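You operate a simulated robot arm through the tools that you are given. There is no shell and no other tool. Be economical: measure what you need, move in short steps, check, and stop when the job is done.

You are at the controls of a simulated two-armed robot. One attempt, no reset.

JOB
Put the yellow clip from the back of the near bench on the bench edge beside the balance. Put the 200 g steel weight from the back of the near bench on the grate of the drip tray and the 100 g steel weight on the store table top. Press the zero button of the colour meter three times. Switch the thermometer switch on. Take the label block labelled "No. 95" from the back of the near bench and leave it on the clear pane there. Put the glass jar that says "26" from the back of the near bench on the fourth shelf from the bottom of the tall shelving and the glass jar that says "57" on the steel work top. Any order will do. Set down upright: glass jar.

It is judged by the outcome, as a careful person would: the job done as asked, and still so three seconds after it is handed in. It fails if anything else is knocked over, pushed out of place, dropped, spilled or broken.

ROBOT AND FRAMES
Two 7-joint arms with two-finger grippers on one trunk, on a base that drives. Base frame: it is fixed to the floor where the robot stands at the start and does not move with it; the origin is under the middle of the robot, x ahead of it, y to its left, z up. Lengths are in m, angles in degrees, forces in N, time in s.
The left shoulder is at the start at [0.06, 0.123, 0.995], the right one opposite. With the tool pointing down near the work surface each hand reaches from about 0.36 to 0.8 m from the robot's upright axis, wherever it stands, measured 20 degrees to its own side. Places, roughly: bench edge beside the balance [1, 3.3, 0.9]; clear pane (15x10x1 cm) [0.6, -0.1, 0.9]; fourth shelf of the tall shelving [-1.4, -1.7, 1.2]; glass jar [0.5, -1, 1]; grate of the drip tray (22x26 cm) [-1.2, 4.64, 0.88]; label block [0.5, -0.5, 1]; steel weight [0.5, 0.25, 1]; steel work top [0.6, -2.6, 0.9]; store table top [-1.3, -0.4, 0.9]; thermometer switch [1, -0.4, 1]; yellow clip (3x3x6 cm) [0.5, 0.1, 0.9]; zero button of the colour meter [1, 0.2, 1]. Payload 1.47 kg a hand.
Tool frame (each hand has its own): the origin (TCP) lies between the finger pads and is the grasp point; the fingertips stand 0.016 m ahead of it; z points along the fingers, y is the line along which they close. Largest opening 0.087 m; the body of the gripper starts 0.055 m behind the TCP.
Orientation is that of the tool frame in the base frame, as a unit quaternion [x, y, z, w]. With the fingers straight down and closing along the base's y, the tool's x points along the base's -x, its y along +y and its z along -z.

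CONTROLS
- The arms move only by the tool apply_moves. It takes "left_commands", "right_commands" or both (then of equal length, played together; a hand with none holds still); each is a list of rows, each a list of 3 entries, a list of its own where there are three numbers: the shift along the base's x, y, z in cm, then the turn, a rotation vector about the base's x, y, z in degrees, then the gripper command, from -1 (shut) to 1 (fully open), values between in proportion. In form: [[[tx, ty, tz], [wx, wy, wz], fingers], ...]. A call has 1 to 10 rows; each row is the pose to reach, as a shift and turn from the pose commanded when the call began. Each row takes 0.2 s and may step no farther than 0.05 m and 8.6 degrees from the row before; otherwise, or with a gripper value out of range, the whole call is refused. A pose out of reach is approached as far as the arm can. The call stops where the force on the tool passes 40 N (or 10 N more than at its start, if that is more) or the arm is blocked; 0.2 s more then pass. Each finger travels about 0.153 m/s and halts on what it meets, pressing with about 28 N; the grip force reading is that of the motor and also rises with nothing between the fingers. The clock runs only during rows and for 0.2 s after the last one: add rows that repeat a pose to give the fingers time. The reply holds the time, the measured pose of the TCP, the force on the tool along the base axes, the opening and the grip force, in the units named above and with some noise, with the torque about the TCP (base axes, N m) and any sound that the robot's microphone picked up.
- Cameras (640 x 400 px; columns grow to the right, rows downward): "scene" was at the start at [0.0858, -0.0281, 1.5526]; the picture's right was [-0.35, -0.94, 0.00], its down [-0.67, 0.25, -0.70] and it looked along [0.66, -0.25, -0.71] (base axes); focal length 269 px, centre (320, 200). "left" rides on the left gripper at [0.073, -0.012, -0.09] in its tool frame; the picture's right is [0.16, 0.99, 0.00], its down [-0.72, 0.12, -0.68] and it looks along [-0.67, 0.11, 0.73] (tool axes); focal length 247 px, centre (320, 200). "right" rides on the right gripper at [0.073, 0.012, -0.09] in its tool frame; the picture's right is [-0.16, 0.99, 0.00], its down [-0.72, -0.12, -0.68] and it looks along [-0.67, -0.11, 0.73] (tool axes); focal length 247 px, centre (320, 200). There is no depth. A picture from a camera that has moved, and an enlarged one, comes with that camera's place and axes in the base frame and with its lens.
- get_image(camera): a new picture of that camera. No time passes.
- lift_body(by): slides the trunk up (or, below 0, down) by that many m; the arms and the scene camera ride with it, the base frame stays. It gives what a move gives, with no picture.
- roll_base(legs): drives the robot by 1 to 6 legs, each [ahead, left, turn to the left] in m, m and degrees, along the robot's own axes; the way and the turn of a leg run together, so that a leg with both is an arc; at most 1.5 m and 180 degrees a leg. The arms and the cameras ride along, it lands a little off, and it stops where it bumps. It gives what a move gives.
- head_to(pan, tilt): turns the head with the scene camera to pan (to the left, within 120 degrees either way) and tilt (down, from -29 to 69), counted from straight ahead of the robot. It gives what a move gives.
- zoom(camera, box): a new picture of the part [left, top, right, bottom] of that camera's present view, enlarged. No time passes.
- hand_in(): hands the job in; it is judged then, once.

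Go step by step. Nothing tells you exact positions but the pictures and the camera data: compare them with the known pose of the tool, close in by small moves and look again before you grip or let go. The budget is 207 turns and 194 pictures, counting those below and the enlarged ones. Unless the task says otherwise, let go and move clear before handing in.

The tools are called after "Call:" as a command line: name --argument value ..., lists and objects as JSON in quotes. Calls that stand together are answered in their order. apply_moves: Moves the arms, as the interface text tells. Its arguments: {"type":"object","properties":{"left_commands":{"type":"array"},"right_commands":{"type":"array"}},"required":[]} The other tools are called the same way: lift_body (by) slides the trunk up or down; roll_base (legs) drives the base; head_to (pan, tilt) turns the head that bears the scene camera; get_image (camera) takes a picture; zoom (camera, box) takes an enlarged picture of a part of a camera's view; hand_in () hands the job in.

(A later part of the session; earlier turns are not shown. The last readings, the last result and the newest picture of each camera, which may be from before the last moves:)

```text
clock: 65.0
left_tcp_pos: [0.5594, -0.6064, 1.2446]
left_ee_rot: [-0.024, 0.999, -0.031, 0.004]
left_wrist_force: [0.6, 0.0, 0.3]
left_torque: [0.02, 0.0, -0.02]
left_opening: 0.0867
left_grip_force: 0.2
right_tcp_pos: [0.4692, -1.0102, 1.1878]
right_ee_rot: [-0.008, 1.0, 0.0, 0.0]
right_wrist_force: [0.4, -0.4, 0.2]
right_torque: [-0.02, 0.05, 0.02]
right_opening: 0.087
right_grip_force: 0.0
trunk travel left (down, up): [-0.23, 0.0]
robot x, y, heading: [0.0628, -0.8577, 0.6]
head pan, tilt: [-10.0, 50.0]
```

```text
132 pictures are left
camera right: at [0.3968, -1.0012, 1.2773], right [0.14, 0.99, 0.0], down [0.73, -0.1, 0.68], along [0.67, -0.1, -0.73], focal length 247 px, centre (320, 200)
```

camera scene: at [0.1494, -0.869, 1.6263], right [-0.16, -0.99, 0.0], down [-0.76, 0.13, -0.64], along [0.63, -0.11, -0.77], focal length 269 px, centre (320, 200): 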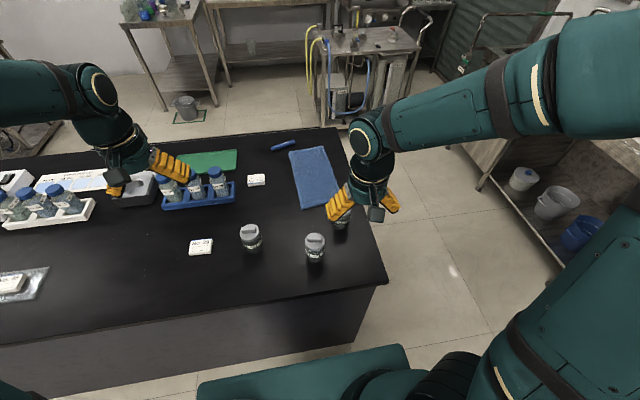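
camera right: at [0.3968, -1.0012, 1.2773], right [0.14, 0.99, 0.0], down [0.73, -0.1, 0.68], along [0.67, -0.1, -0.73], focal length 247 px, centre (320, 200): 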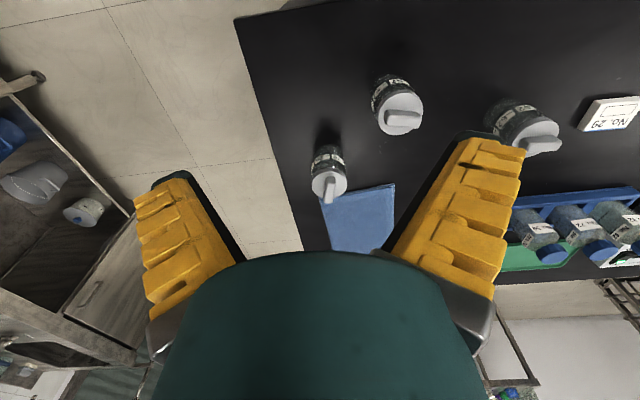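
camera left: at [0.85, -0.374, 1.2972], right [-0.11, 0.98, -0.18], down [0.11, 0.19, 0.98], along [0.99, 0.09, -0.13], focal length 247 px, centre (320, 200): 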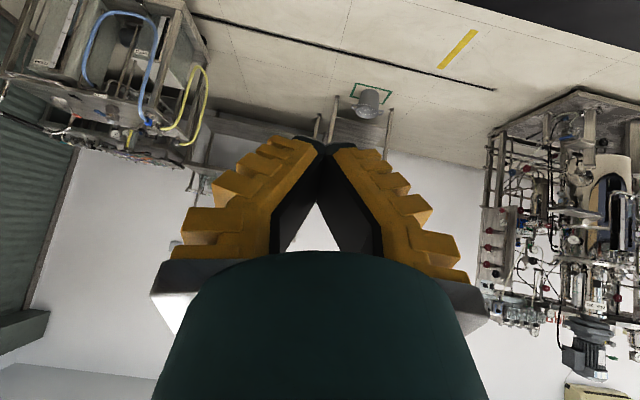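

Call:
zoom --camera "right" --box '[280, 50, 480, 220]'

Call:
zoom --camera "scene" --box '[220, 180, 380, 280]'

```text
2.35 times, centred on (380, 135) of right
camera zoom: at [0.3968, -1.0012, 1.2773], right [0.14, 0.99, 0.0], down [0.73, -0.1, 0.68], along [0.67, -0.1, -0.73], focal length 581 px, centre (179, 353)
```

zoom: 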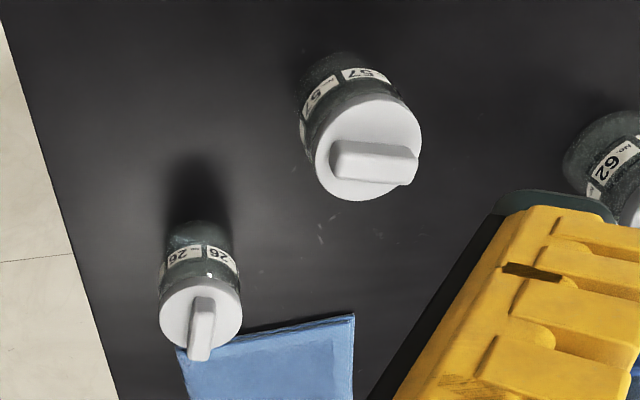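

```text
4.00 times, centred on (300, 230) of scene
camera zoom: at [0.1494, -0.869, 1.6263], right [-0.16, -0.99, 0.0], down [-0.76, 0.13, -0.64], along [0.63, -0.11, -0.77], focal length 1074 px, centre (400, 80)
```

zoom: 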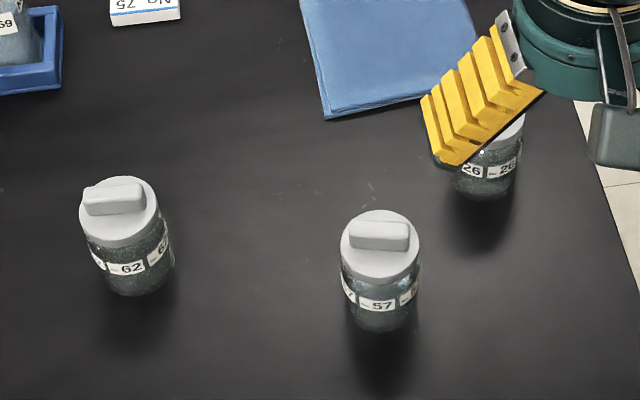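

Jar 57 is at (0.538, -0.920), jar 26 at (0.642, -1.024), about 9 cm tall and 5.5 cm wide. The left hand takes 57 from above; the right moves aside first.

Call:
apply_moves --right_commands '[[[-1, -4.8, 0], [0, 0, 0], 1], [[-2, -9.6, 0], [0, 0, 0], 1], [[-2, -14.4, 0], [0, 0, 0], 1], [[-2, -19.2, 0], [0, 0, 0], 1], [[-2, -24, 0], [0, 0, 0], 1], [[-2, -28, 0], [0, 0, 0], 1], [[-2, -28, 0], [0, 0, 0], 1]]' --left_commands '[[[0, -1, 0], [0, 0, 0], 1], [[0, -5.5, 0], [0.6, 0.1, -0.5], 1], [[-0.5, -10, 0], [1.2, 0.2, -1], 1], [[-1, -14.7, 0], [1.8, 0.3, -1.5], 1], [[-1.5, -19.5, 0], [2.4, 0.4, -2], 1], [[-2, -24.3, 0], [3, 0.5, -2.4], 1], [[-2.1, -29, 0], [3.5, 0.5, -2.7], 1]]'

Call:
get_image --camera "left"

```text
clock: 66.6
left_tcp_pos: [0.5377, -0.8969, 1.2416]
left_ee_rot: [-0.001, 1.0, 0.0, 0.0]
left_wrist_force: [1.1, -1.1, -0.5]
left_torque: [0.02, 0.03, 0.0]
left_opening: 0.087
left_grip_force: 0.1
right_tcp_pos: [0.45, -1.2917, 1.1895]
right_ee_rot: [-0.009, 1.0, 0.001, 0.0]
right_wrist_force: [0.4, -0.3, -0.2]
right_torque: [-0.01, -0.01, 0.03]
right_opening: 0.0867
right_grip_force: 0.1
trunk travel left (down, up): [-0.23, 0.0]
robot x, y, heading: [0.0625, -0.8519, 0.5]
head pan, tilt: [-10.0, 50.0]
```

```text
129 pictures are left
camera left: at [0.4663, -0.9087, 1.3307], right [-0.16, 0.99, 0.0], down [0.72, 0.12, 0.68], along [0.67, 0.11, -0.73], focal length 247 px, centre (320, 200)
```

left: 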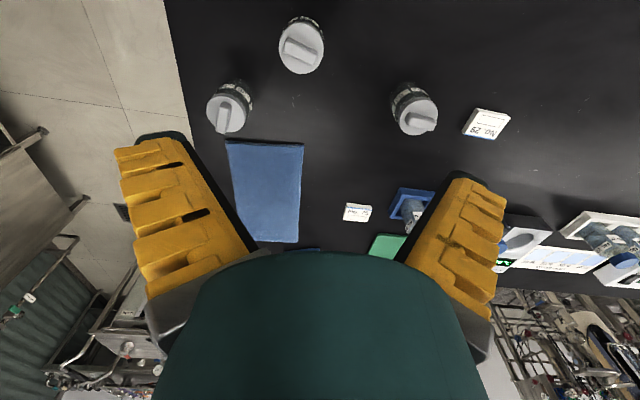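

Jar 57 confirmed at (0.539, -0.921). Descending to just above it.

Call:
apply_moves --left_commands '[[[0.1, -2.4, -4], [0, 0, 0], 1], [[0.1, -2.4, -8.8], [0, 0, 0], 1], [[0.1, -2.4, -13.6], [0, 0, 0], 1], [[0.1, -2.4, -18.4], [0, 0, 0], 1], [[0.1, -2.4, -21], [0, 0, 0], 1]]'

Call:
get_image --camera "left"

Call:
zoom --camera "scene" --box '[240, 190, 400, 290]'

```text
clock: 67.8
left_tcp_pos: [0.5377, -0.9235, 1.0287]
left_ee_rot: [-0.002, 1.0, -0.001, 0.0]
left_wrist_force: [0.3, 0.4, -0.4]
left_torque: [0.03, 0.0, 0.03]
left_opening: 0.087
left_grip_force: 0.0
right_tcp_pos: [0.4489, -1.2897, 1.1897]
right_ee_rot: [-0.009, 1.0, 0.0, 0.0]
right_wrist_force: [0.1, 0.4, 0.6]
right_torque: [0.02, 0.0, 0.02]
right_opening: 0.0872
right_grip_force: 0.1
trunk travel left (down, up): [-0.23, 0.0]
robot x, y, heading: [0.0671, -0.8548, 0.9]
head pan, tilt: [-10.0, 50.0]
```

```text
128 pictures are left
camera left: at [0.4649, -0.9344, 1.1184], right [-0.16, 0.99, 0.0], down [0.72, 0.12, 0.68], along [0.67, 0.11, -0.73], focal length 247 px, centre (320, 200)
```

left: 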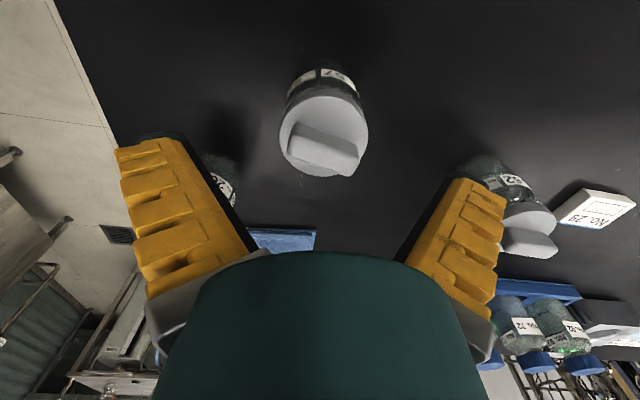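

```text
4.00 times, centred on (320, 240) of scene
camera zoom: at [0.1494, -0.8688, 1.6263], right [-0.16, -0.99, 0.0], down [-0.76, 0.13, -0.64], along [0.63, -0.11, -0.77], focal length 1074 px, centre (320, 40)
```

zoom: 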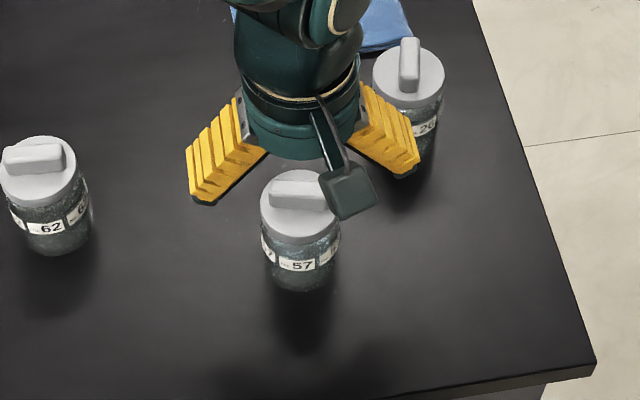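

Centred within a few mm. Lowering around the jar body and closing.

Call:
apply_moves --left_commands '[[[0.1, 0.3, -4], [0, 0, 0], 1], [[0.1, 0.3, -7.6], [0, 0, 0], 1], [[0.1, 0.3, -7.6], [0, 0, 0], 0.4], [[0.1, 0.3, -7.6], [0, 0, 0], 0], [[0.1, 0.3, -7.6], [0, 0, 0], -0.2], [[0.1, 0.3, -7.6], [0, 0, 0], -0.2]]'

Call:
get_image --camera "left"

```text
clock: 69.2
left_tcp_pos: [0.5406, -0.9206, 0.9528]
left_ee_rot: [-0.001, 1.0, -0.003, 0.002]
left_wrist_force: [10.7, -4.6, 35.7]
left_torque: [0.0, 0.15, 0.03]
left_opening: 0.0558
left_grip_force: 27.4
right_tcp_pos: [0.4486, -1.2913, 1.1918]
right_ee_rot: [-0.009, 1.0, 0.0, -0.001]
right_wrist_force: [-0.4, -1.2, 0.0]
right_torque: [-0.03, -0.01, -0.04]
right_opening: 0.0868
right_grip_force: 0.1
trunk travel left (down, up): [-0.23, 0.0]
robot x, y, heading: [0.0644, -0.857, 0.6]
head pan, tilt: [-10.0, 50.0]
```

```text
126 pictures are left
camera left: at [0.4667, -0.9317, 1.0428], right [-0.16, 0.99, -0.01], down [0.72, 0.12, 0.68], along [0.68, 0.1, -0.73], focal length 247 px, centre (320, 200)
```

left: 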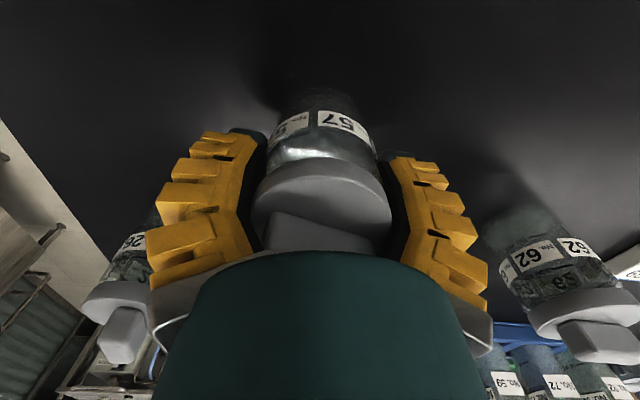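

Gripped at 5.6 cm; the palm is lightly touching the lid. Lifting.

Call:
apply_moves --left_commands '[[[0, 0, 1], [0, 0, 0], -0.3], [[0, 0, 4], [0, 0, 0], -0.3], [[0, 0, 8.5], [0, 0, 0], -0.3], [[0, 0, 13], [0, 0, 0], -0.3]]'

Call:
get_image --camera "left"

```text
clock: 70.2
left_tcp_pos: [0.5381, -0.9172, 1.086]
left_ee_rot: [-0.001, 1.0, -0.001, 0.0]
left_wrist_force: [0.0, -0.5, -1.7]
left_torque: [0.0, -0.01, -0.01]
left_opening: 0.0556
left_grip_force: 27.9
right_tcp_pos: [0.4485, -1.2911, 1.1906]
right_ee_rot: [-0.008, 1.0, 0.0, 0.0]
right_wrist_force: [-0.5, 0.9, 0.2]
right_torque: [-0.03, 0.0, 0.02]
right_opening: 0.087
right_grip_force: 0.1
trunk travel left (down, up): [-0.23, 0.0]
robot x, y, heading: [0.0608, -0.8562, 0.5]
head pan, tilt: [-10.0, 50.0]
```

```text
125 pictures are left
camera left: at [0.4652, -0.9295, 1.1759], right [-0.16, 0.99, 0.0], down [0.72, 0.12, 0.68], along [0.67, 0.11, -0.73], focal length 247 px, centre (320, 200)
```

left: 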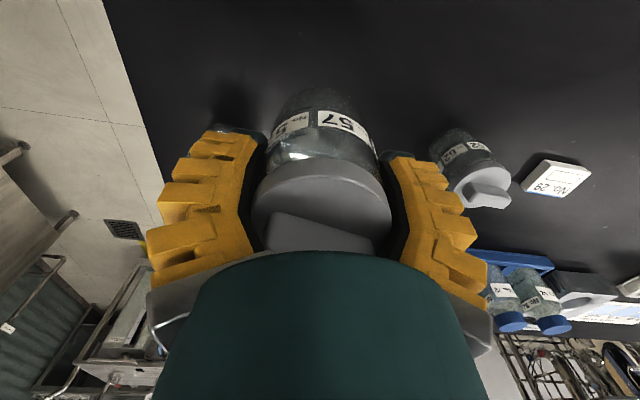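

Jar 57 held. Moving the left hand aside and bringing the right hand, tilted 50°, to a pre-grasp behind jar 26.

Call:
apply_moves --left_commands '[[[-1, 4, 2], [0, 0, 0], -0.3], [[-2, 8, 4], [0, 0, 0], -0.3], [[-3, 12, 6], [0, 0, 0], -0.3], [[-4, 16, 8], [0, 0, 0], -0.3], [[-5, 20, 10], [0, 0, 0], -0.3], [[-6, 24, 12], [0, 0, 0], -0.3], [[-6, 27, 13], [0, 0, 0], -0.3], [[-6, 28, 13], [0, 0, 0], -0.3]]' --right_commands '[[[0, 2, 0], [0, -7, 0], 1], [[0, 6.5, 0], [0, -14, 0], 1], [[1, 11, 0], [0, -21, 0], 1], [[2, 15.5, 0], [0, -28, 0], 1], [[3.5, 20, -1], [0, -35, 0], 1], [[5, 24, -3], [0, -42, 0], 1], [[6.5, 26.5, -6.5], [0, -50, 0], 1], [[8, 26.7, -10.5], [0, -50, 0], 1]]'

Call:
get_image --camera "right"

Call:
get_image --camera "scene"

```text
clock: 72.0
left_tcp_pos: [0.4799, -0.6391, 1.2148]
left_ee_rot: [-0.001, 1.0, 0.0, 0.001]
left_wrist_force: [0.4, 0.5, -1.7]
left_torque: [0.0, 0.01, 0.03]
left_opening: 0.0555
left_grip_force: 28.2
right_tcp_pos: [0.543, -1.019, 1.0799]
right_ee_rot: [-0.008, 0.907, -0.003, 0.422]
right_wrist_force: [0.3, -0.9, 0.3]
right_torque: [0.0, -0.01, -0.04]
right_opening: 0.0871
right_grip_force: 0.1
right hand out of reach, approached as far as the arm can: row 6, 7, 8
trunk travel left (down, up): [-0.23, 0.0]
robot x, y, heading: [0.0612, -0.8585, 0.5]
head pan, tilt: [-10.0, 50.0]
```

```text
124 pictures are left
camera right: at [0.4289, -1.0105, 1.0808], right [0.09, 0.99, 0.11], down [-0.06, -0.1, 0.99], along [0.99, -0.09, 0.05], focal length 247 px, centre (320, 200)
```

right: 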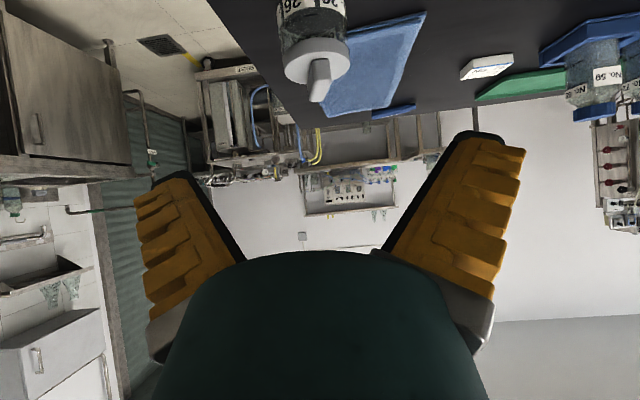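

```text
123 pictures are left
camera scene: at [0.1494, -0.8695, 1.6262], right [-0.17, -0.99, 0.0], down [-0.76, 0.13, -0.64], along [0.63, -0.11, -0.77], focal length 269 px, centre (320, 200)
```

scene: 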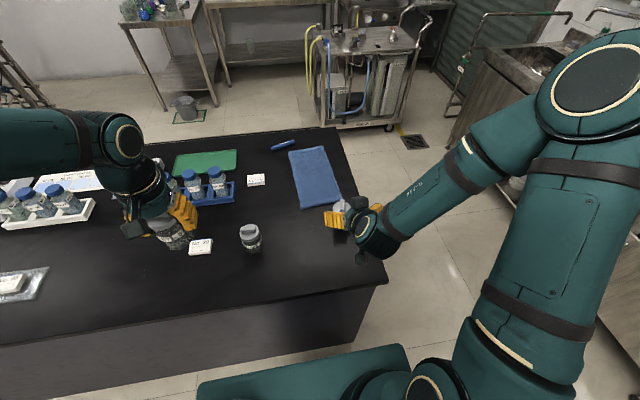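

The right hand is behind jar 26. Approaching along the tilted tool axis, then checking.

Call:
apply_moves --right_commands '[[[1, -0.3, -3], [0, 0, 0], 1], [[2.5, -0.3, -5], [0, 0, 0], 1], [[4, -0.3, -7], [0, 0, 0], 1]]'

Call:
get_image --camera "right"

Call:
zoom --camera "scene" --box '[280, 170, 440, 270]'

```text
clock: 72.8
left_tcp_pos: [0.4813, -0.6391, 1.2151]
left_ee_rot: [-0.001, 1.0, -0.001, -0.001]
left_wrist_force: [0.6, -0.8, -1.8]
left_torque: [0.03, 0.01, 0.01]
left_opening: 0.0551
left_grip_force: 28.4
right_tcp_pos: [0.5878, -1.0264, 1.0107]
right_ee_rot: [-0.008, 0.907, -0.003, 0.421]
right_wrist_force: [0.2, 0.4, 0.2]
right_torque: [0.0, 0.0, 0.03]
right_opening: 0.0868
right_grip_force: 0.0
trunk travel left (down, up): [-0.23, 0.0]
robot x, y, heading: [0.0624, -0.8585, 0.5]
head pan, tilt: [-10.0, 50.0]
```

```text
122 pictures are left
camera right: at [0.4721, -1.0164, 1.0124], right [0.09, 0.99, 0.11], down [-0.05, -0.1, 0.99], along [0.99, -0.1, 0.04], focal length 247 px, centre (320, 200)
```

right: 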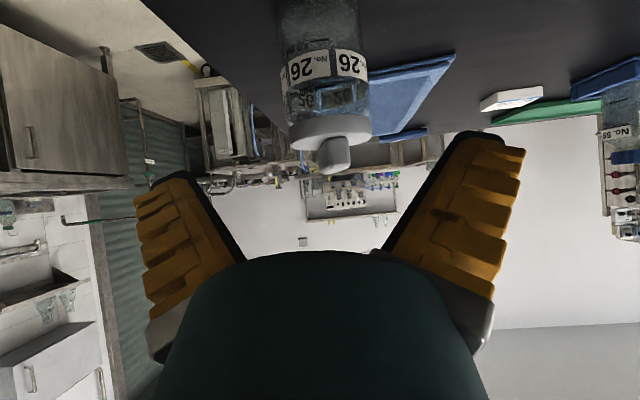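

```text
4.00 times, centred on (360, 220) of scene
camera zoom: at [0.1507, -0.87, 1.6261], right [-0.17, -0.99, 0.0], down [-0.76, 0.13, -0.64], along [0.63, -0.11, -0.77], focal length 1074 px, centre (160, 120)
```

zoom: 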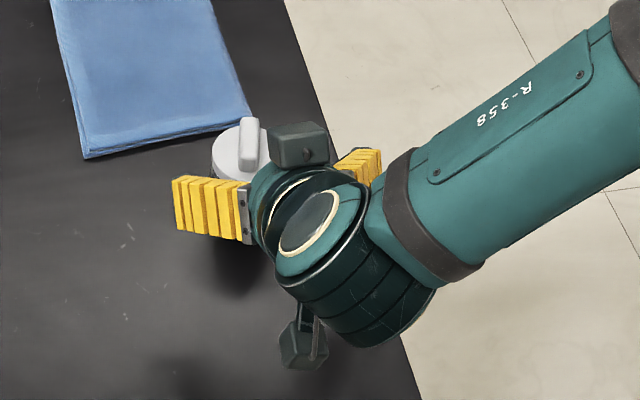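

Aligning laterally by 0.5 cm and moving in to grip jar 26.

Call:
apply_moves --right_commands '[[[1.8, 0.5, -2], [0, 0, 0], 1], [[3.6, 0.5, -4], [0, 0, 0], 1], [[5.3, 0.5, -5.7], [0, 0, 0], 1]]'

Call:
get_image --camera "right"

Call:
zoom --camera "scene" --box '[280, 170, 440, 270]'

```text
clock: 73.6
left_tcp_pos: [0.4799, -0.6393, 1.2157]
left_ee_rot: [-0.001, 1.0, -0.001, 0.0]
left_wrist_force: [-0.2, -0.6, -1.9]
left_torque: [0.01, 0.03, 0.01]
left_opening: 0.0551
left_grip_force: 28.4
right_tcp_pos: [0.6418, -1.0193, 0.9543]
right_ee_rot: [-0.009, 0.906, -0.004, 0.423]
right_wrist_force: [0.5, -0.1, -0.2]
right_torque: [-0.04, 0.0, 0.0]
right_opening: 0.0868
right_grip_force: 0.1
trunk travel left (down, up): [-0.23, 0.0]
robot x, y, heading: [0.0641, -0.8585, 0.1]
head pan, tilt: [-10.0, 50.0]
```

```text
120 pictures are left
camera right: at [0.5264, -1.0112, 0.9569], right [0.09, 0.99, 0.11], down [-0.05, -0.1, 0.99], along [0.99, -0.09, 0.04], focal length 247 px, centre (320, 200)
```

right: 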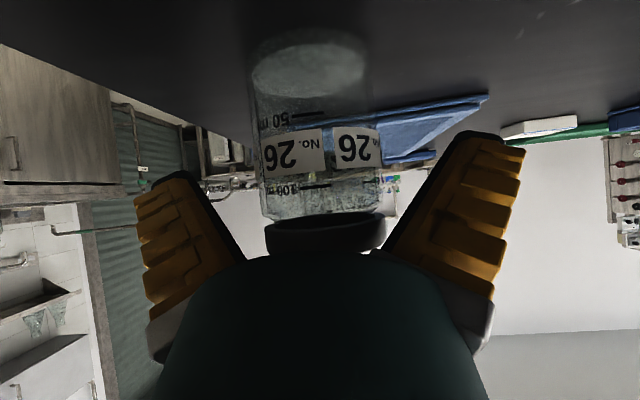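

```text
4.00 times, centred on (360, 220) of scene
camera zoom: at [0.1501, -0.8693, 1.6262], right [-0.17, -0.99, 0.0], down [-0.76, 0.13, -0.64], along [0.63, -0.11, -0.77], focal length 1074 px, centre (160, 120)
```

zoom: 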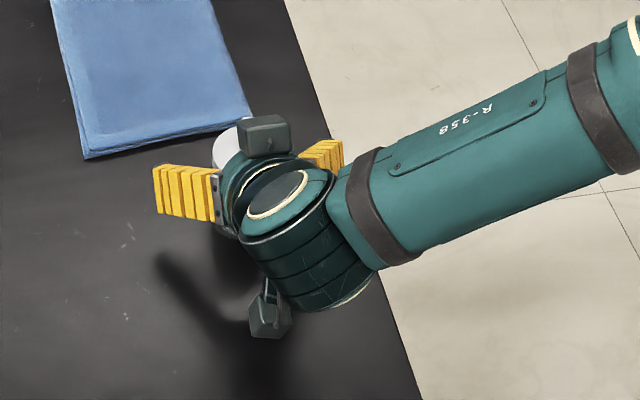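

Jar is between the fingers. Closing.

Call:
apply_moves --right_commands '[[[0, 0, 0], [0, 0, 0], 0.5], [[0, 0, 0], [0, 0, 0], 0.1], [[0, 0, 0], [0, 0, 0], -0.3], [[0, 0, 0], [0, 0, 0], -0.3]]'

Call:
apply_moves --right_commands '[[[0, 0, 1], [0, 0, 0], -0.3], [[0, 0, 4], [0, 0, 0], -0.3], [[0, 0, 8], [0, 0, 0], -0.3], [[-2, 0, 12], [0, 0, 0], -0.3]]'

Call:
get_image --camera "right"

```text
clock: 74.6
left_tcp_pos: [0.4796, -0.6384, 1.2161]
left_ee_rot: [-0.002, 1.0, -0.001, 0.0]
left_wrist_force: [1.4, -0.5, -1.3]
left_torque: [0.03, 0.01, 0.0]
left_opening: 0.0552
left_grip_force: 28.4
right_tcp_pos: [0.6411, -1.0199, 0.956]
right_ee_rot: [-0.008, 0.906, -0.004, 0.423]
right_wrist_force: [0.8, 0.8, 0.5]
right_torque: [0.08, -0.05, -0.01]
right_opening: 0.0546
right_grip_force: 28.0
trunk travel left (down, up): [-0.23, 0.0]
robot x, y, heading: [0.0614, -0.8597, 0.5]
head pan, tilt: [-10.0, 50.0]
heard: snap
```

```text
clock: 75.6
left_tcp_pos: [0.4786, -0.6383, 1.2161]
left_ee_rot: [-0.001, 1.0, -0.001, 0.0]
left_wrist_force: [1.0, 0.3, -1.7]
left_torque: [-0.03, -0.01, 0.04]
left_opening: 0.0553
left_grip_force: 28.0
right_tcp_pos: [0.6159, -1.0184, 1.0756]
right_ee_rot: [-0.008, 0.906, -0.004, 0.423]
right_wrist_force: [0.0, -0.5, -1.2]
right_torque: [-0.03, 0.02, -0.03]
right_opening: 0.0545
right_grip_force: 28.3
trunk travel left (down, up): [-0.23, 0.0]
robot x, y, heading: [0.0626, -0.8571, 0.2]
head pan, tilt: [-10.0, 50.0]
```

```text
118 pictures are left
camera right: at [0.5011, -1.0092, 1.0771], right [0.09, 0.99, 0.11], down [-0.05, -0.1, 0.99], along [0.99, -0.1, 0.04], focal length 247 px, centre (320, 200)
```

right: 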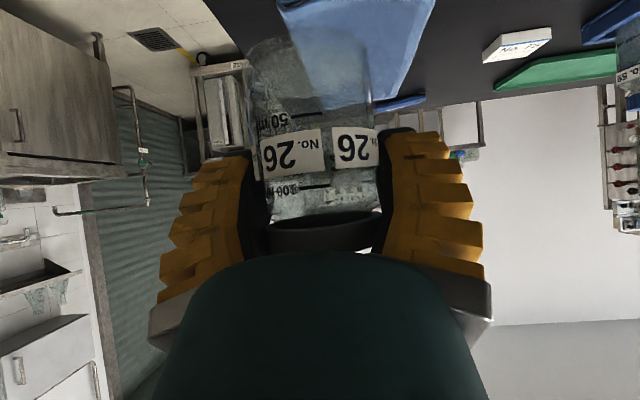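

A "snap" was heard while gripping; I'll check the jar and surroundings for damage.

Call:
zoom --camera "right" --box '[220, 20, 420, 260]'

Call:
get_image --camera "scene"

```text
1.67 times, centred on (320, 140) of right
camera zoom: at [0.5011, -1.0092, 1.0771], right [0.09, 0.99, 0.11], down [-0.05, -0.1, 0.99], along [0.99, -0.1, 0.04], focal length 412 px, centre (320, 300)
```

zoom: 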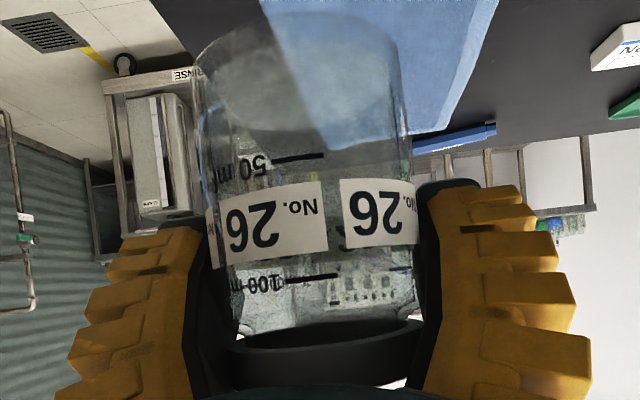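

```text
116 pictures are left
camera scene: at [0.1476, -0.8686, 1.6264], right [-0.16, -0.99, 0.0], down [-0.75, 0.13, -0.64], along [0.63, -0.11, -0.77], focal length 269 px, centre (320, 200)
```

scene: 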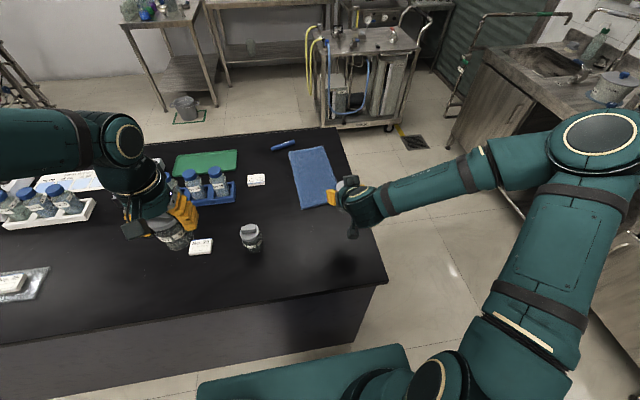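

Jar 26 looks intact and nothing else moved. Backing away from the bench and turning right to face the sink work top.

Call:
apply_moves --right_commands '[[[0, 0, 4], [0, 0, 0], -0.3], [[0, 0, 8], [0, 0, 0], -0.3], [[-4, 0, 10], [0, 0, 0], -0.3]]'

Call:
roll_base --legs '[[-0.5, 0, 0], [0, 0, -90]]'

Call:
head_to --pan 15 --tilt 25

Call:
get_image --camera "scene"

Call:
head_to --pan -55 --tilt 20

Call:
get_image --camera "scene"

```text
clock: 76.4
left_tcp_pos: [0.4779, -0.6372, 1.2159]
left_ee_rot: [-0.001, 1.0, -0.001, 0.001]
left_wrist_force: [-0.4, 0.4, -0.8]
left_torque: [0.04, -0.03, -0.01]
left_opening: 0.0549
left_grip_force: 28.2
right_tcp_pos: [0.5785, -1.0175, 1.1779]
right_ee_rot: [-0.008, 0.906, -0.004, 0.423]
right_wrist_force: [0.3, -0.1, -2.3]
right_torque: [-0.01, 0.01, 0.01]
right_opening: 0.0544
right_grip_force: 28.8
trunk travel left (down, up): [-0.23, 0.0]
robot x, y, heading: [0.0633, -0.8566, 0.5]
head pan, tilt: [-10.0, 50.0]
```

```text
clock: 83.3
left_tcp_pos: [-0.2342, -1.2853, 1.215]
left_ee_rot: [0.717, 0.697, -0.001, -0.001]
left_wrist_force: [0.0, -0.1, -2.1]
left_torque: [-0.03, 0.0, 0.01]
left_opening: 0.0549
left_grip_force: 28.5
right_tcp_pos: [-0.6164, -1.3726, 1.1753]
right_ee_rot: [0.645, 0.637, -0.305, 0.292]
right_wrist_force: [0.1, 0.4, -1.7]
right_torque: [0.02, 0.02, 0.02]
right_opening: 0.0542
right_grip_force: 28.3
trunk travel left (down, up): [-0.23, 0.0]
robot x, y, heading: [-0.4414, -0.8614, -90.9]
head pan, tilt: [-10.0, 50.0]
```

```text
clock: 84.2
left_tcp_pos: [-0.234, -1.2843, 1.2144]
left_ee_rot: [0.717, 0.697, -0.002, -0.001]
left_wrist_force: [0.8, 0.3, -1.1]
left_torque: [0.01, 0.0, -0.01]
left_opening: 0.0546
left_grip_force: 27.8
right_tcp_pos: [-0.6161, -1.3741, 1.1762]
right_ee_rot: [0.645, 0.637, -0.307, 0.291]
right_wrist_force: [0.6, 0.6, -1.4]
right_torque: [0.02, 0.03, -0.03]
right_opening: 0.0546
right_grip_force: 28.0
trunk travel left (down, up): [-0.23, 0.0]
robot x, y, heading: [-0.44, -0.859, -91.4]
head pan, tilt: [15.0, 25.0]
```

```text
115 pictures are left
camera scene: at [-0.4179, -0.9605, 1.6637], right [-0.97, -0.24, 0.0], down [-0.1, 0.41, -0.91], along [0.21, -0.88, -0.42], focal length 269 px, centre (320, 200)
```

scene: 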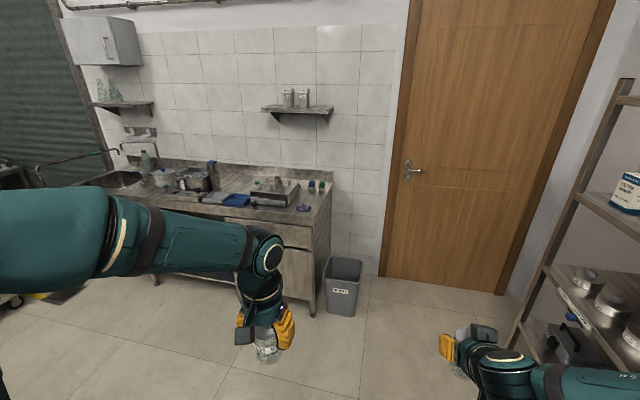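

```text
clock: 85.6
left_tcp_pos: [-0.2345, -1.2839, 1.2155]
left_ee_rot: [0.718, 0.697, 0.0, -0.001]
left_wrist_force: [-0.5, 0.7, -2.2]
left_torque: [-0.02, -0.02, -0.01]
left_opening: 0.0549
left_grip_force: 27.9
right_tcp_pos: [-0.6148, -1.3737, 1.1762]
right_ee_rot: [0.645, 0.637, -0.306, 0.292]
right_wrist_force: [0.3, 0.5, -1.4]
right_torque: [0.01, 0.0, 0.0]
right_opening: 0.0545
right_grip_force: 27.9
trunk travel left (down, up): [-0.23, 0.0]
robot x, y, heading: [-0.4374, -0.8641, -91.5]
head pan, tilt: [-55.0, 20.0]
```

```text
114 pictures are left
camera scene: at [-0.5171, -0.9226, 1.6718], right [-0.56, 0.83, 0.0], down [0.28, 0.19, -0.94], along [-0.78, -0.52, -0.34], focal length 269 px, centre (320, 200)
```

scene: 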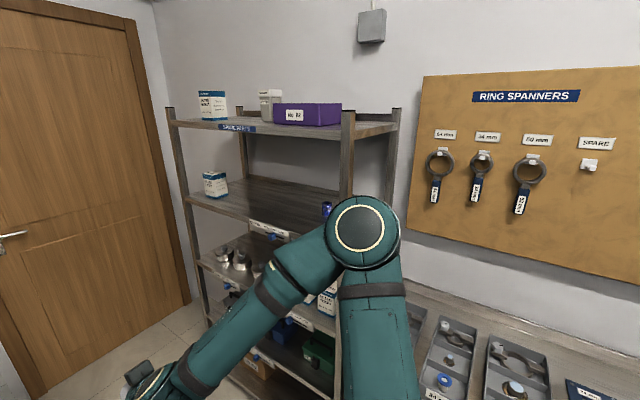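

The 4th shelf is the second board from the top (z≈1.19), nearly empty in the middle, front edge x≈-1.23, y from -1.31 to -2.26. Driving towards it and turning to face it.

Call:
apply_moves --left_commands '[[[0, 2, 1], [0, 0, 0], -0.3], [[0, 4, 2], [0, 0, 0], -0.3]]'

Call:
roll_base --legs '[[0.64, 0, 0], [0, 0, -88.5]]'

Call:
head_to --pan 0 --tilt 25

Call:
get_image --camera "scene"

```text
clock: 86.2
left_tcp_pos: [-0.2347, -1.2449, 1.2347]
left_ee_rot: [0.717, 0.697, -0.001, -0.001]
left_wrist_force: [0.5, -0.3, -2.1]
left_torque: [0.04, 0.02, -0.01]
left_opening: 0.0549
left_grip_force: 27.4
right_tcp_pos: [-0.6154, -1.3732, 1.1755]
right_ee_rot: [0.645, 0.637, -0.306, 0.291]
right_wrist_force: [0.5, 0.1, -2.3]
right_torque: [0.02, -0.01, 0.02]
right_opening: 0.0543
right_grip_force: 28.0
trunk travel left (down, up): [-0.23, 0.0]
robot x, y, heading: [-0.441, -0.8621, -91.4]
head pan, tilt: [-55.0, 20.0]
```

```text
clock: 93.5
left_tcp_pos: [-0.837, -1.7248, 1.2345]
left_ee_rot: [1.0, 0.004, 0.001, -0.002]
left_wrist_force: [0.1, 0.2, -1.9]
left_torque: [-0.02, -0.01, -0.01]
left_opening: 0.0549
left_grip_force: 27.9
right_tcp_pos: [-0.9784, -1.3465, 1.1752]
right_ee_rot: [0.906, 0.012, -0.423, -0.002]
right_wrist_force: [0.5, 0.3, -1.8]
right_torque: [0.01, 0.03, -0.01]
right_opening: 0.0543
right_grip_force: 27.8
trunk travel left (down, up): [-0.23, 0.0]
robot x, y, heading: [-0.46, -1.5062, -179.1]
head pan, tilt: [-55.0, 20.0]
```

```text
clock: 94.7
left_tcp_pos: [-0.8372, -1.724, 1.236]
left_ee_rot: [1.0, 0.004, 0.0, -0.002]
left_wrist_force: [0.7, 0.4, -2.2]
left_torque: [0.01, -0.02, -0.01]
left_opening: 0.055
left_grip_force: 27.6
right_tcp_pos: [-0.9778, -1.347, 1.1758]
right_ee_rot: [0.906, 0.011, -0.423, -0.003]
right_wrist_force: [0.3, 0.7, -2.0]
right_torque: [0.02, 0.02, -0.04]
right_opening: 0.0541
right_grip_force: 27.7
trunk travel left (down, up): [-0.23, 0.0]
robot x, y, heading: [-0.4599, -1.5039, -179.1]
head pan, tilt: [0.0, 25.0]
```

```text
113 pictures are left
camera scene: at [-0.5621, -1.5057, 1.6637], right [-0.02, 1.0, 0.0], down [0.42, 0.01, -0.91], along [-0.91, -0.01, -0.42], focal length 269 px, centre (320, 200)
```

scene: 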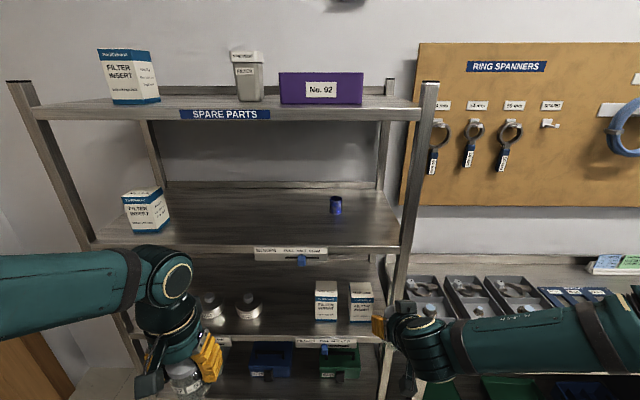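

The 4th shelf is the board with the filter box at left and a small blue item at right; the middle is free. I'll strafe left so the right hand faces the middle, and raise jar 26.

Call:
apply_moves --right_commands '[[[0, 0, 4], [0, 0, 0], -0.3], [[0, 0, 8], [0, 0, 0], -0.3], [[0, 0, 12.5], [0, 0, 0], -0.3]]'

Call:
roll_base --legs '[[0, 0.4, 0], [0.1, 0, 0]]'

Call:
get_image --camera "scene"

Call:
get_image --camera "right"

```text
clock: 95.5
left_tcp_pos: [-0.8344, -1.7254, 1.2369]
left_ee_rot: [1.0, 0.005, 0.0, -0.001]
left_wrist_force: [0.2, -0.8, -2.3]
left_torque: [0.02, 0.0, -0.02]
left_opening: 0.0547
left_grip_force: 28.0
right_tcp_pos: [-0.976, -1.3488, 1.3034]
right_ee_rot: [0.906, 0.012, -0.424, -0.002]
right_wrist_force: [-0.2, -0.2, -1.3]
right_torque: [0.0, 0.03, -0.01]
right_opening: 0.0541
right_grip_force: 28.6
trunk travel left (down, up): [-0.23, 0.0]
robot x, y, heading: [-0.4595, -1.5032, -179.2]
head pan, tilt: [0.0, 25.0]
```

```text
clock: 100.4
left_tcp_pos: [-0.9297, -2.139, 1.2352]
left_ee_rot: [1.0, 0.002, 0.001, -0.001]
left_wrist_force: [-0.4, 0.2, -2.4]
left_torque: [-0.02, 0.01, 0.01]
left_opening: 0.0546
left_grip_force: 27.8
right_tcp_pos: [-1.07, -1.7608, 1.3014]
right_ee_rot: [0.907, 0.01, -0.422, -0.003]
right_wrist_force: [-1.2, -0.1, -2.6]
right_torque: [-0.01, 0.0, 0.02]
right_opening: 0.0543
right_grip_force: 28.0
trunk travel left (down, up): [-0.23, 0.0]
robot x, y, heading: [-0.5541, -1.9189, -179.4]
head pan, tilt: [0.0, 25.0]
```

```text
112 pictures are left
camera scene: at [-0.6554, -1.9208, 1.6637], right [-0.01, 1.0, 0.0], down [0.42, 0.01, -0.91], along [-0.91, -0.01, -0.42], focal length 269 px, centre (320, 200)
```

scene: 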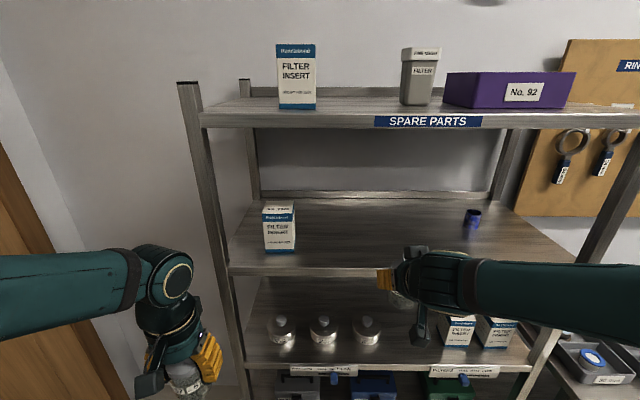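

```text
111 pictures are left
camera right: at [-0.9549, -1.7723, 1.3033], right [-0.09, -0.99, 0.11], down [0.05, 0.1, 0.99], along [-0.99, 0.09, 0.04], focal length 247 px, centre (320, 200)
```

right: 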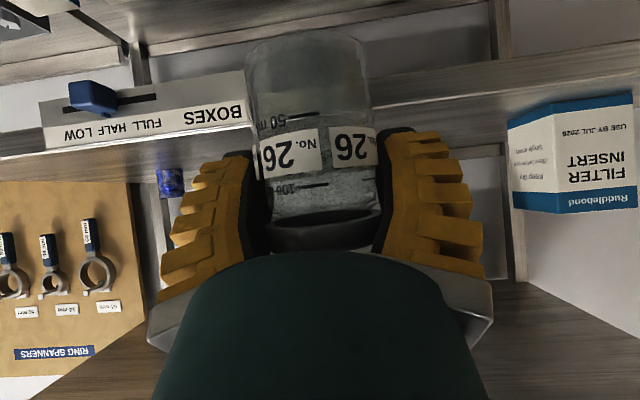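

Jar bottom is at 1.25, shelf at 1.19. Extending in over the shelf.

Call:
apply_moves --right_commands '[[[-5, 0, 0], [0, 0, 0], -0.3], [[-10, 0, 0], [0, 0, 0], -0.3], [[-15, 0, 0], [0, 0, 0], -0.3], [[-20, 0, 0], [0, 0, 0], -0.3], [[-25, 0, 0], [0, 0, 0], -0.3], [[-30, 0, 0], [0, 0, 0], -0.3], [[-30, 0, -3], [0, 0, 0], -0.3]]'

Call:
get_image --camera "scene"

Call:
get_image --camera "right"

```text
clock: 102.0
left_tcp_pos: [-0.9271, -2.1388, 1.237]
left_ee_rot: [1.0, 0.002, -0.001, -0.001]
left_wrist_force: [-0.5, 0.1, -1.7]
left_torque: [-0.01, 0.0, -0.01]
left_opening: 0.0552
left_grip_force: 27.7
right_tcp_pos: [-1.3659, -1.7619, 1.2785]
right_ee_rot: [0.905, 0.01, -0.425, -0.002]
right_wrist_force: [4.7, -1.2, 19.8]
right_torque: [0.1, 1.35, 0.09]
right_opening: 0.0543
right_grip_force: 25.2
trunk travel left (down, up): [-0.23, 0.0]
robot x, y, heading: [-0.5521, -1.9215, -179.1]
head pan, tilt: [0.0, 25.0]
heard: snap
```

```text
110 pictures are left
camera scene: at [-0.6511, -1.9216, 1.6642], right [-0.01, 1.0, 0.0], down [0.42, 0.01, -0.91], along [-0.91, -0.01, -0.42], focal length 269 px, centre (320, 200)
```

scene: 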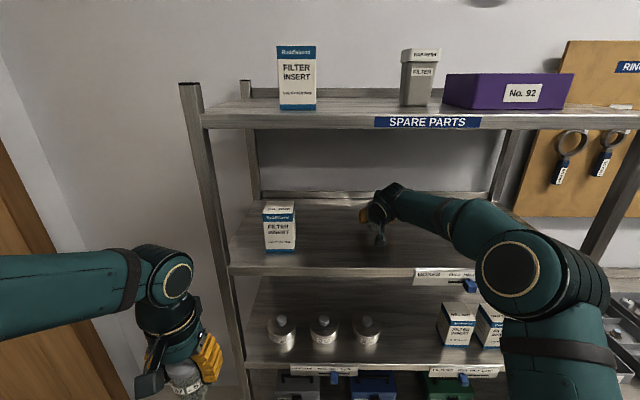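

```text
109 pictures are left
camera right: at [-1.2507, -1.7721, 1.2787], right [-0.08, -0.99, 0.11], down [0.06, 0.1, 0.99], along [-0.99, 0.09, 0.05], focal length 247 px, centre (320, 200)
```

right: 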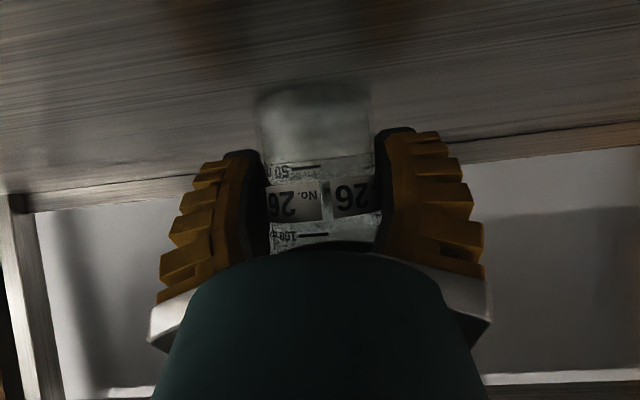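

There was contact earlier than expected and the jar seems to have shifted up in the grip. I'll look closely.

Call:
zoom --camera "right" --box '[200, 60, 440, 270]'

Call:
zoom --camera "scene" --box '[340, 170, 440, 250]'

```text
1.90 times, centred on (320, 165) of right
camera zoom: at [-1.2507, -1.7721, 1.2787], right [-0.08, -0.99, 0.11], down [0.06, 0.1, 0.99], along [-0.99, 0.09, 0.05], focal length 470 px, centre (320, 267)
```

zoom: 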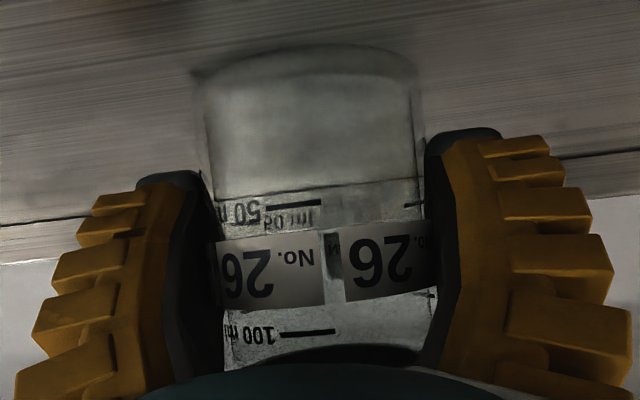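

```text
5.00 times, centred on (390, 210) of scene
camera zoom: at [-0.6511, -1.9216, 1.6642], right [-0.01, 1.0, 0.0], down [0.42, 0.01, -0.91], along [-0.91, -0.01, -0.42], focal length 1343 px, centre (-30, 150)
```

zoom: 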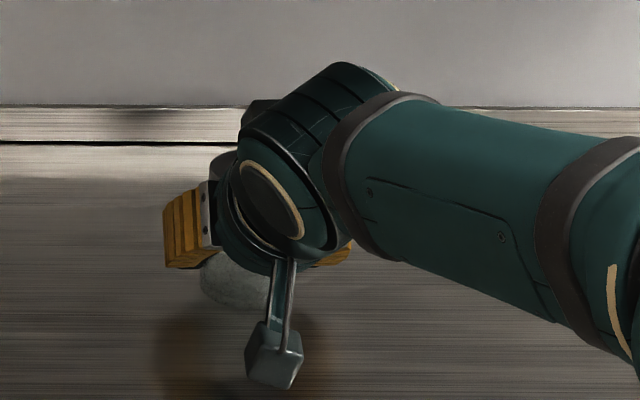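

Call:
apply_moves --right_commands '[[[0, 0, 1], [0, 0, 0], -0.3], [[0, 0, 3], [0, 0, 0], -0.3]]'

Call:
zoom --camera "right" --box '[160, 0, 480, 270]'

Call:
zoom --camera "scene" --box '[340, 170, 440, 250]'

```text
clock: 102.6
left_tcp_pos: [-0.9293, -2.1387, 1.2348]
left_ee_rot: [1.0, 0.003, 0.0, -0.001]
left_wrist_force: [-0.1, 0.0, -2.1]
left_torque: [-0.02, 0.02, 0.03]
left_opening: 0.0548
left_grip_force: 27.6
right_tcp_pos: [-1.3682, -1.7617, 1.3002]
right_ee_rot: [0.907, 0.01, -0.421, -0.004]
right_wrist_force: [0.1, -0.6, -1.6]
right_torque: [0.0, -0.04, -0.01]
right_opening: 0.0542
right_grip_force: 27.9
trunk travel left (down, up): [-0.23, 0.0]
robot x, y, heading: [-0.5525, -1.9198, -179.0]
head pan, tilt: [0.0, 25.0]
```

```text
1.48 times, centred on (320, 135) of right
camera zoom: at [-1.252, -1.772, 1.3024], right [-0.09, -0.99, 0.11], down [0.05, 0.1, 0.99], along [-0.99, 0.09, 0.04], focal length 366 px, centre (320, 296)
```

zoom: 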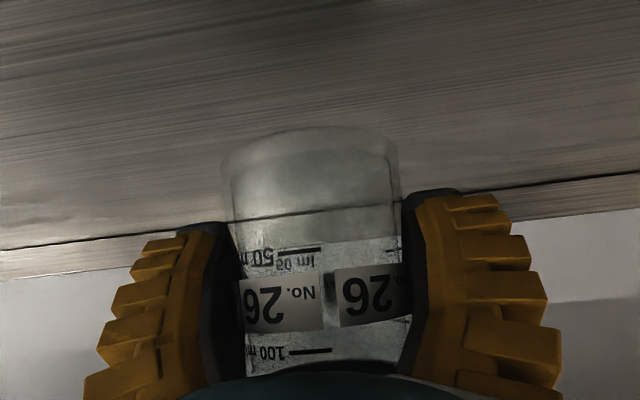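

```text
5.00 times, centred on (390, 210) of scene
camera zoom: at [-0.6538, -1.9212, 1.6638], right [-0.01, 1.0, 0.0], down [0.42, 0.01, -0.91], along [-0.91, -0.01, -0.42], focal length 1343 px, centre (-30, 150)
```

zoom: 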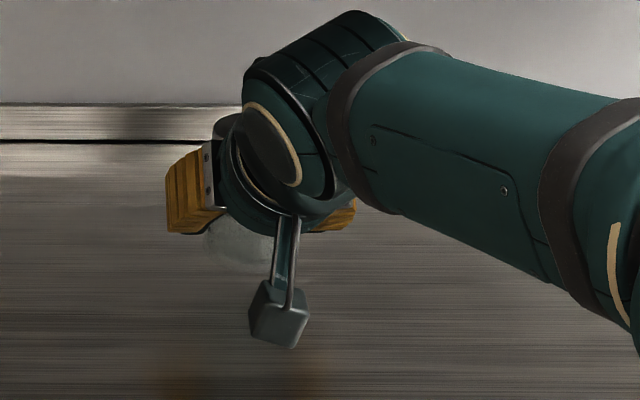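

The shelf surface is actually about z=1.245 (re-triangulated), so the jar touched down and slid up about 2 cm in the grip, staying upright. Lowering gently to contact again.

Call:
apply_moves --right_commands '[[[0, 0, -1], [0, 0, 0], -0.3], [[0, 0, -1.6], [0, 0, 0], -0.3], [[0, 0, -2.0], [0, 0, 0], -0.3]]'

Call:
zoom --camera "right" --box '[160, 0, 480, 270]'

```text
clock: 103.4
left_tcp_pos: [-0.9306, -2.1396, 1.2354]
left_ee_rot: [1.0, 0.003, 0.001, -0.001]
left_wrist_force: [-0.4, 0.2, -2.1]
left_torque: [-0.03, 0.02, -0.05]
left_opening: 0.0549
left_grip_force: 27.9
right_tcp_pos: [-1.3704, -1.7618, 1.2816]
right_ee_rot: [0.906, 0.011, -0.422, -0.002]
right_wrist_force: [0.6, -0.1, -2.4]
right_torque: [0.0, 0.0, -0.01]
right_opening: 0.054
right_grip_force: 27.9
trunk travel left (down, up): [-0.23, 0.0]
robot x, y, heading: [-0.5483, -1.9164, -179.3]
head pan, tilt: [0.0, 25.0]
```

```text
1.48 times, centred on (320, 135) of right
camera zoom: at [-1.2546, -1.7723, 1.2825], right [-0.09, -0.99, 0.11], down [0.05, 0.1, 0.99], along [-0.99, 0.09, 0.04], focal length 366 px, centre (320, 296)
```

zoom: 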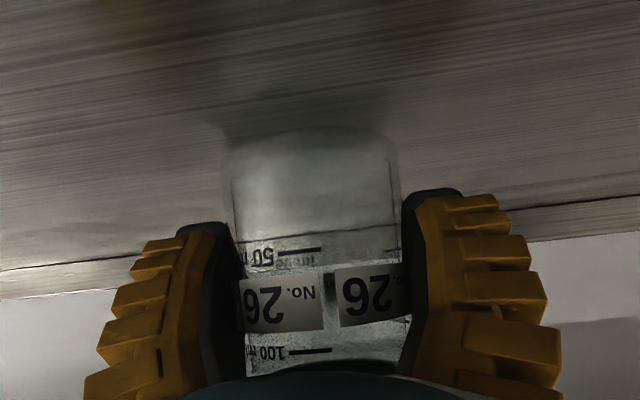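

Call:
apply_moves --right_commands '[[[0, 0, -0.3], [0, 0, 0], -0.3], [[0, 0, -0.5], [0, 0, 0], -0.3]]'

```text
clock: 104.0
left_tcp_pos: [-0.9311, -2.138, 1.2357]
left_ee_rot: [1.0, 0.003, 0.0, -0.001]
left_wrist_force: [-0.2, 0.8, -2.4]
left_torque: [-0.03, 0.02, -0.03]
left_opening: 0.0549
left_grip_force: 27.6
right_tcp_pos: [-1.3699, -1.7622, 1.2783]
right_ee_rot: [0.906, 0.01, -0.423, -0.003]
right_wrist_force: [0.0, 0.5, 1.4]
right_torque: [0.0, 0.11, -0.02]
right_opening: 0.054
right_grip_force: 27.8
trunk travel left (down, up): [-0.23, 0.0]
robot x, y, heading: [-0.5515, -1.9221, -179.3]
head pan, tilt: [0.0, 25.0]
```

Touching now. A touch more, then open slowly.

Call:
apply_moves --right_commands '[[[0, 0, -0.15], [0, 0, 0], -0.3], [[0, 0, -0.15], [0, 0, 0], 0.3], [[0, 0, -0.15], [0, 0, 0], 0.6], [[0, 0, -0.15], [0, 0, 0], 1], [[0, 0, -0.15], [0, 0, 0], 1]]'

Call:
zoom --camera "right" --box '[160, 0, 480, 270]'

```text
clock: 105.2
left_tcp_pos: [-0.931, -2.1387, 1.2347]
left_ee_rot: [1.0, 0.003, 0.0, -0.001]
left_wrist_force: [-0.1, 0.1, -1.9]
left_torque: [0.01, 0.0, 0.0]
left_opening: 0.0548
left_grip_force: 27.8
right_tcp_pos: [-1.3687, -1.7611, 1.273]
right_ee_rot: [0.906, 0.009, -0.422, -0.004]
right_wrist_force: [-0.4, 0.5, -0.1]
right_torque: [-0.01, 0.03, -0.02]
right_opening: 0.087
right_grip_force: 0.1
trunk travel left (down, up): [-0.23, 0.0]
robot x, y, heading: [-0.5533, -1.923, -179.2]
head pan, tilt: [0.0, 25.0]
```

```text
1.48 times, centred on (320, 135) of right
camera zoom: at [-1.2539, -1.7724, 1.2757], right [-0.09, -0.99, 0.11], down [0.05, 0.1, 0.99], along [-0.99, 0.09, 0.04], focal length 366 px, centre (320, 296)
```

zoom: 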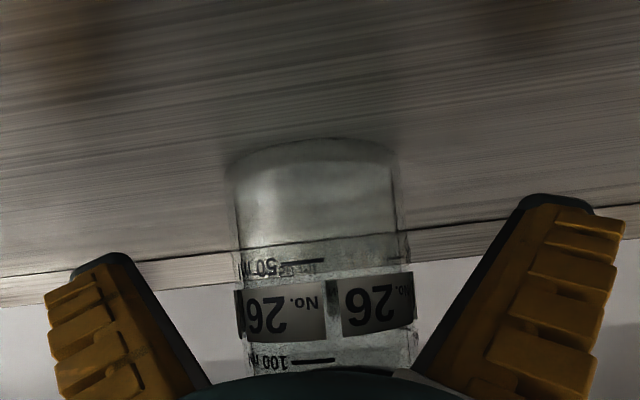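

Jar stands. Withdrawing back and up along the tool axis.

Call:
apply_moves --right_commands '[[[1.5, 0, 1.2], [0, 0, 0], 1], [[4.5, 0, 3.2], [0, 0, 0], 1], [[8, 0, 5.5], [0, 0, 0], 1], [[12, 0, 7], [0, 0, 0], 1], [[16.5, 0, 8], [0, 0, 0], 1], [[21, 0, 8], [0, 0, 0], 1], [[25.5, 0, 8], [0, 0, 0], 1], [[30, 0, 8], [0, 0, 0], 1]]'

Call:
get_image --camera "scene"

```text
clock: 107.0
left_tcp_pos: [-0.9291, -2.1379, 1.2353]
left_ee_rot: [1.0, 0.003, 0.0, -0.001]
left_wrist_force: [1.3, -0.4, -2.4]
left_torque: [0.03, 0.05, -0.01]
left_opening: 0.055
left_grip_force: 27.1
right_tcp_pos: [-1.0672, -1.764, 1.3571]
right_ee_rot: [0.906, 0.009, -0.423, -0.003]
right_wrist_force: [-0.3, -0.6, 0.7]
right_torque: [-0.01, 0.0, -0.01]
right_opening: 0.087
right_grip_force: 0.0
trunk travel left (down, up): [-0.23, 0.0]
robot x, y, heading: [-0.5529, -1.9207, -179.0]
head pan, tilt: [0.0, 25.0]
```

```text
102 pictures are left
camera scene: at [-0.6529, -1.9205, 1.6639], right [-0.01, 1.0, 0.0], down [0.42, 0.01, -0.91], along [-0.91, -0.01, -0.42], focal length 269 px, centre (320, 200)
```

scene: 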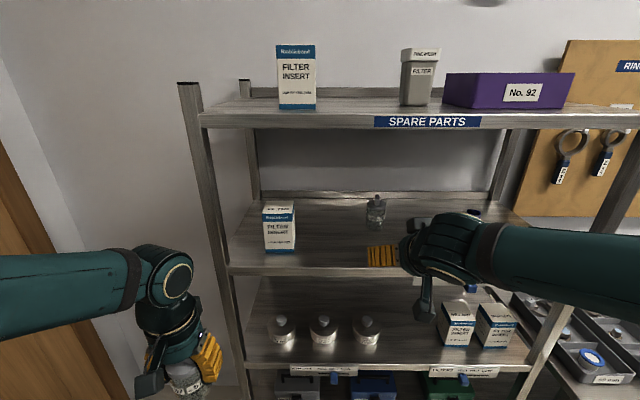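

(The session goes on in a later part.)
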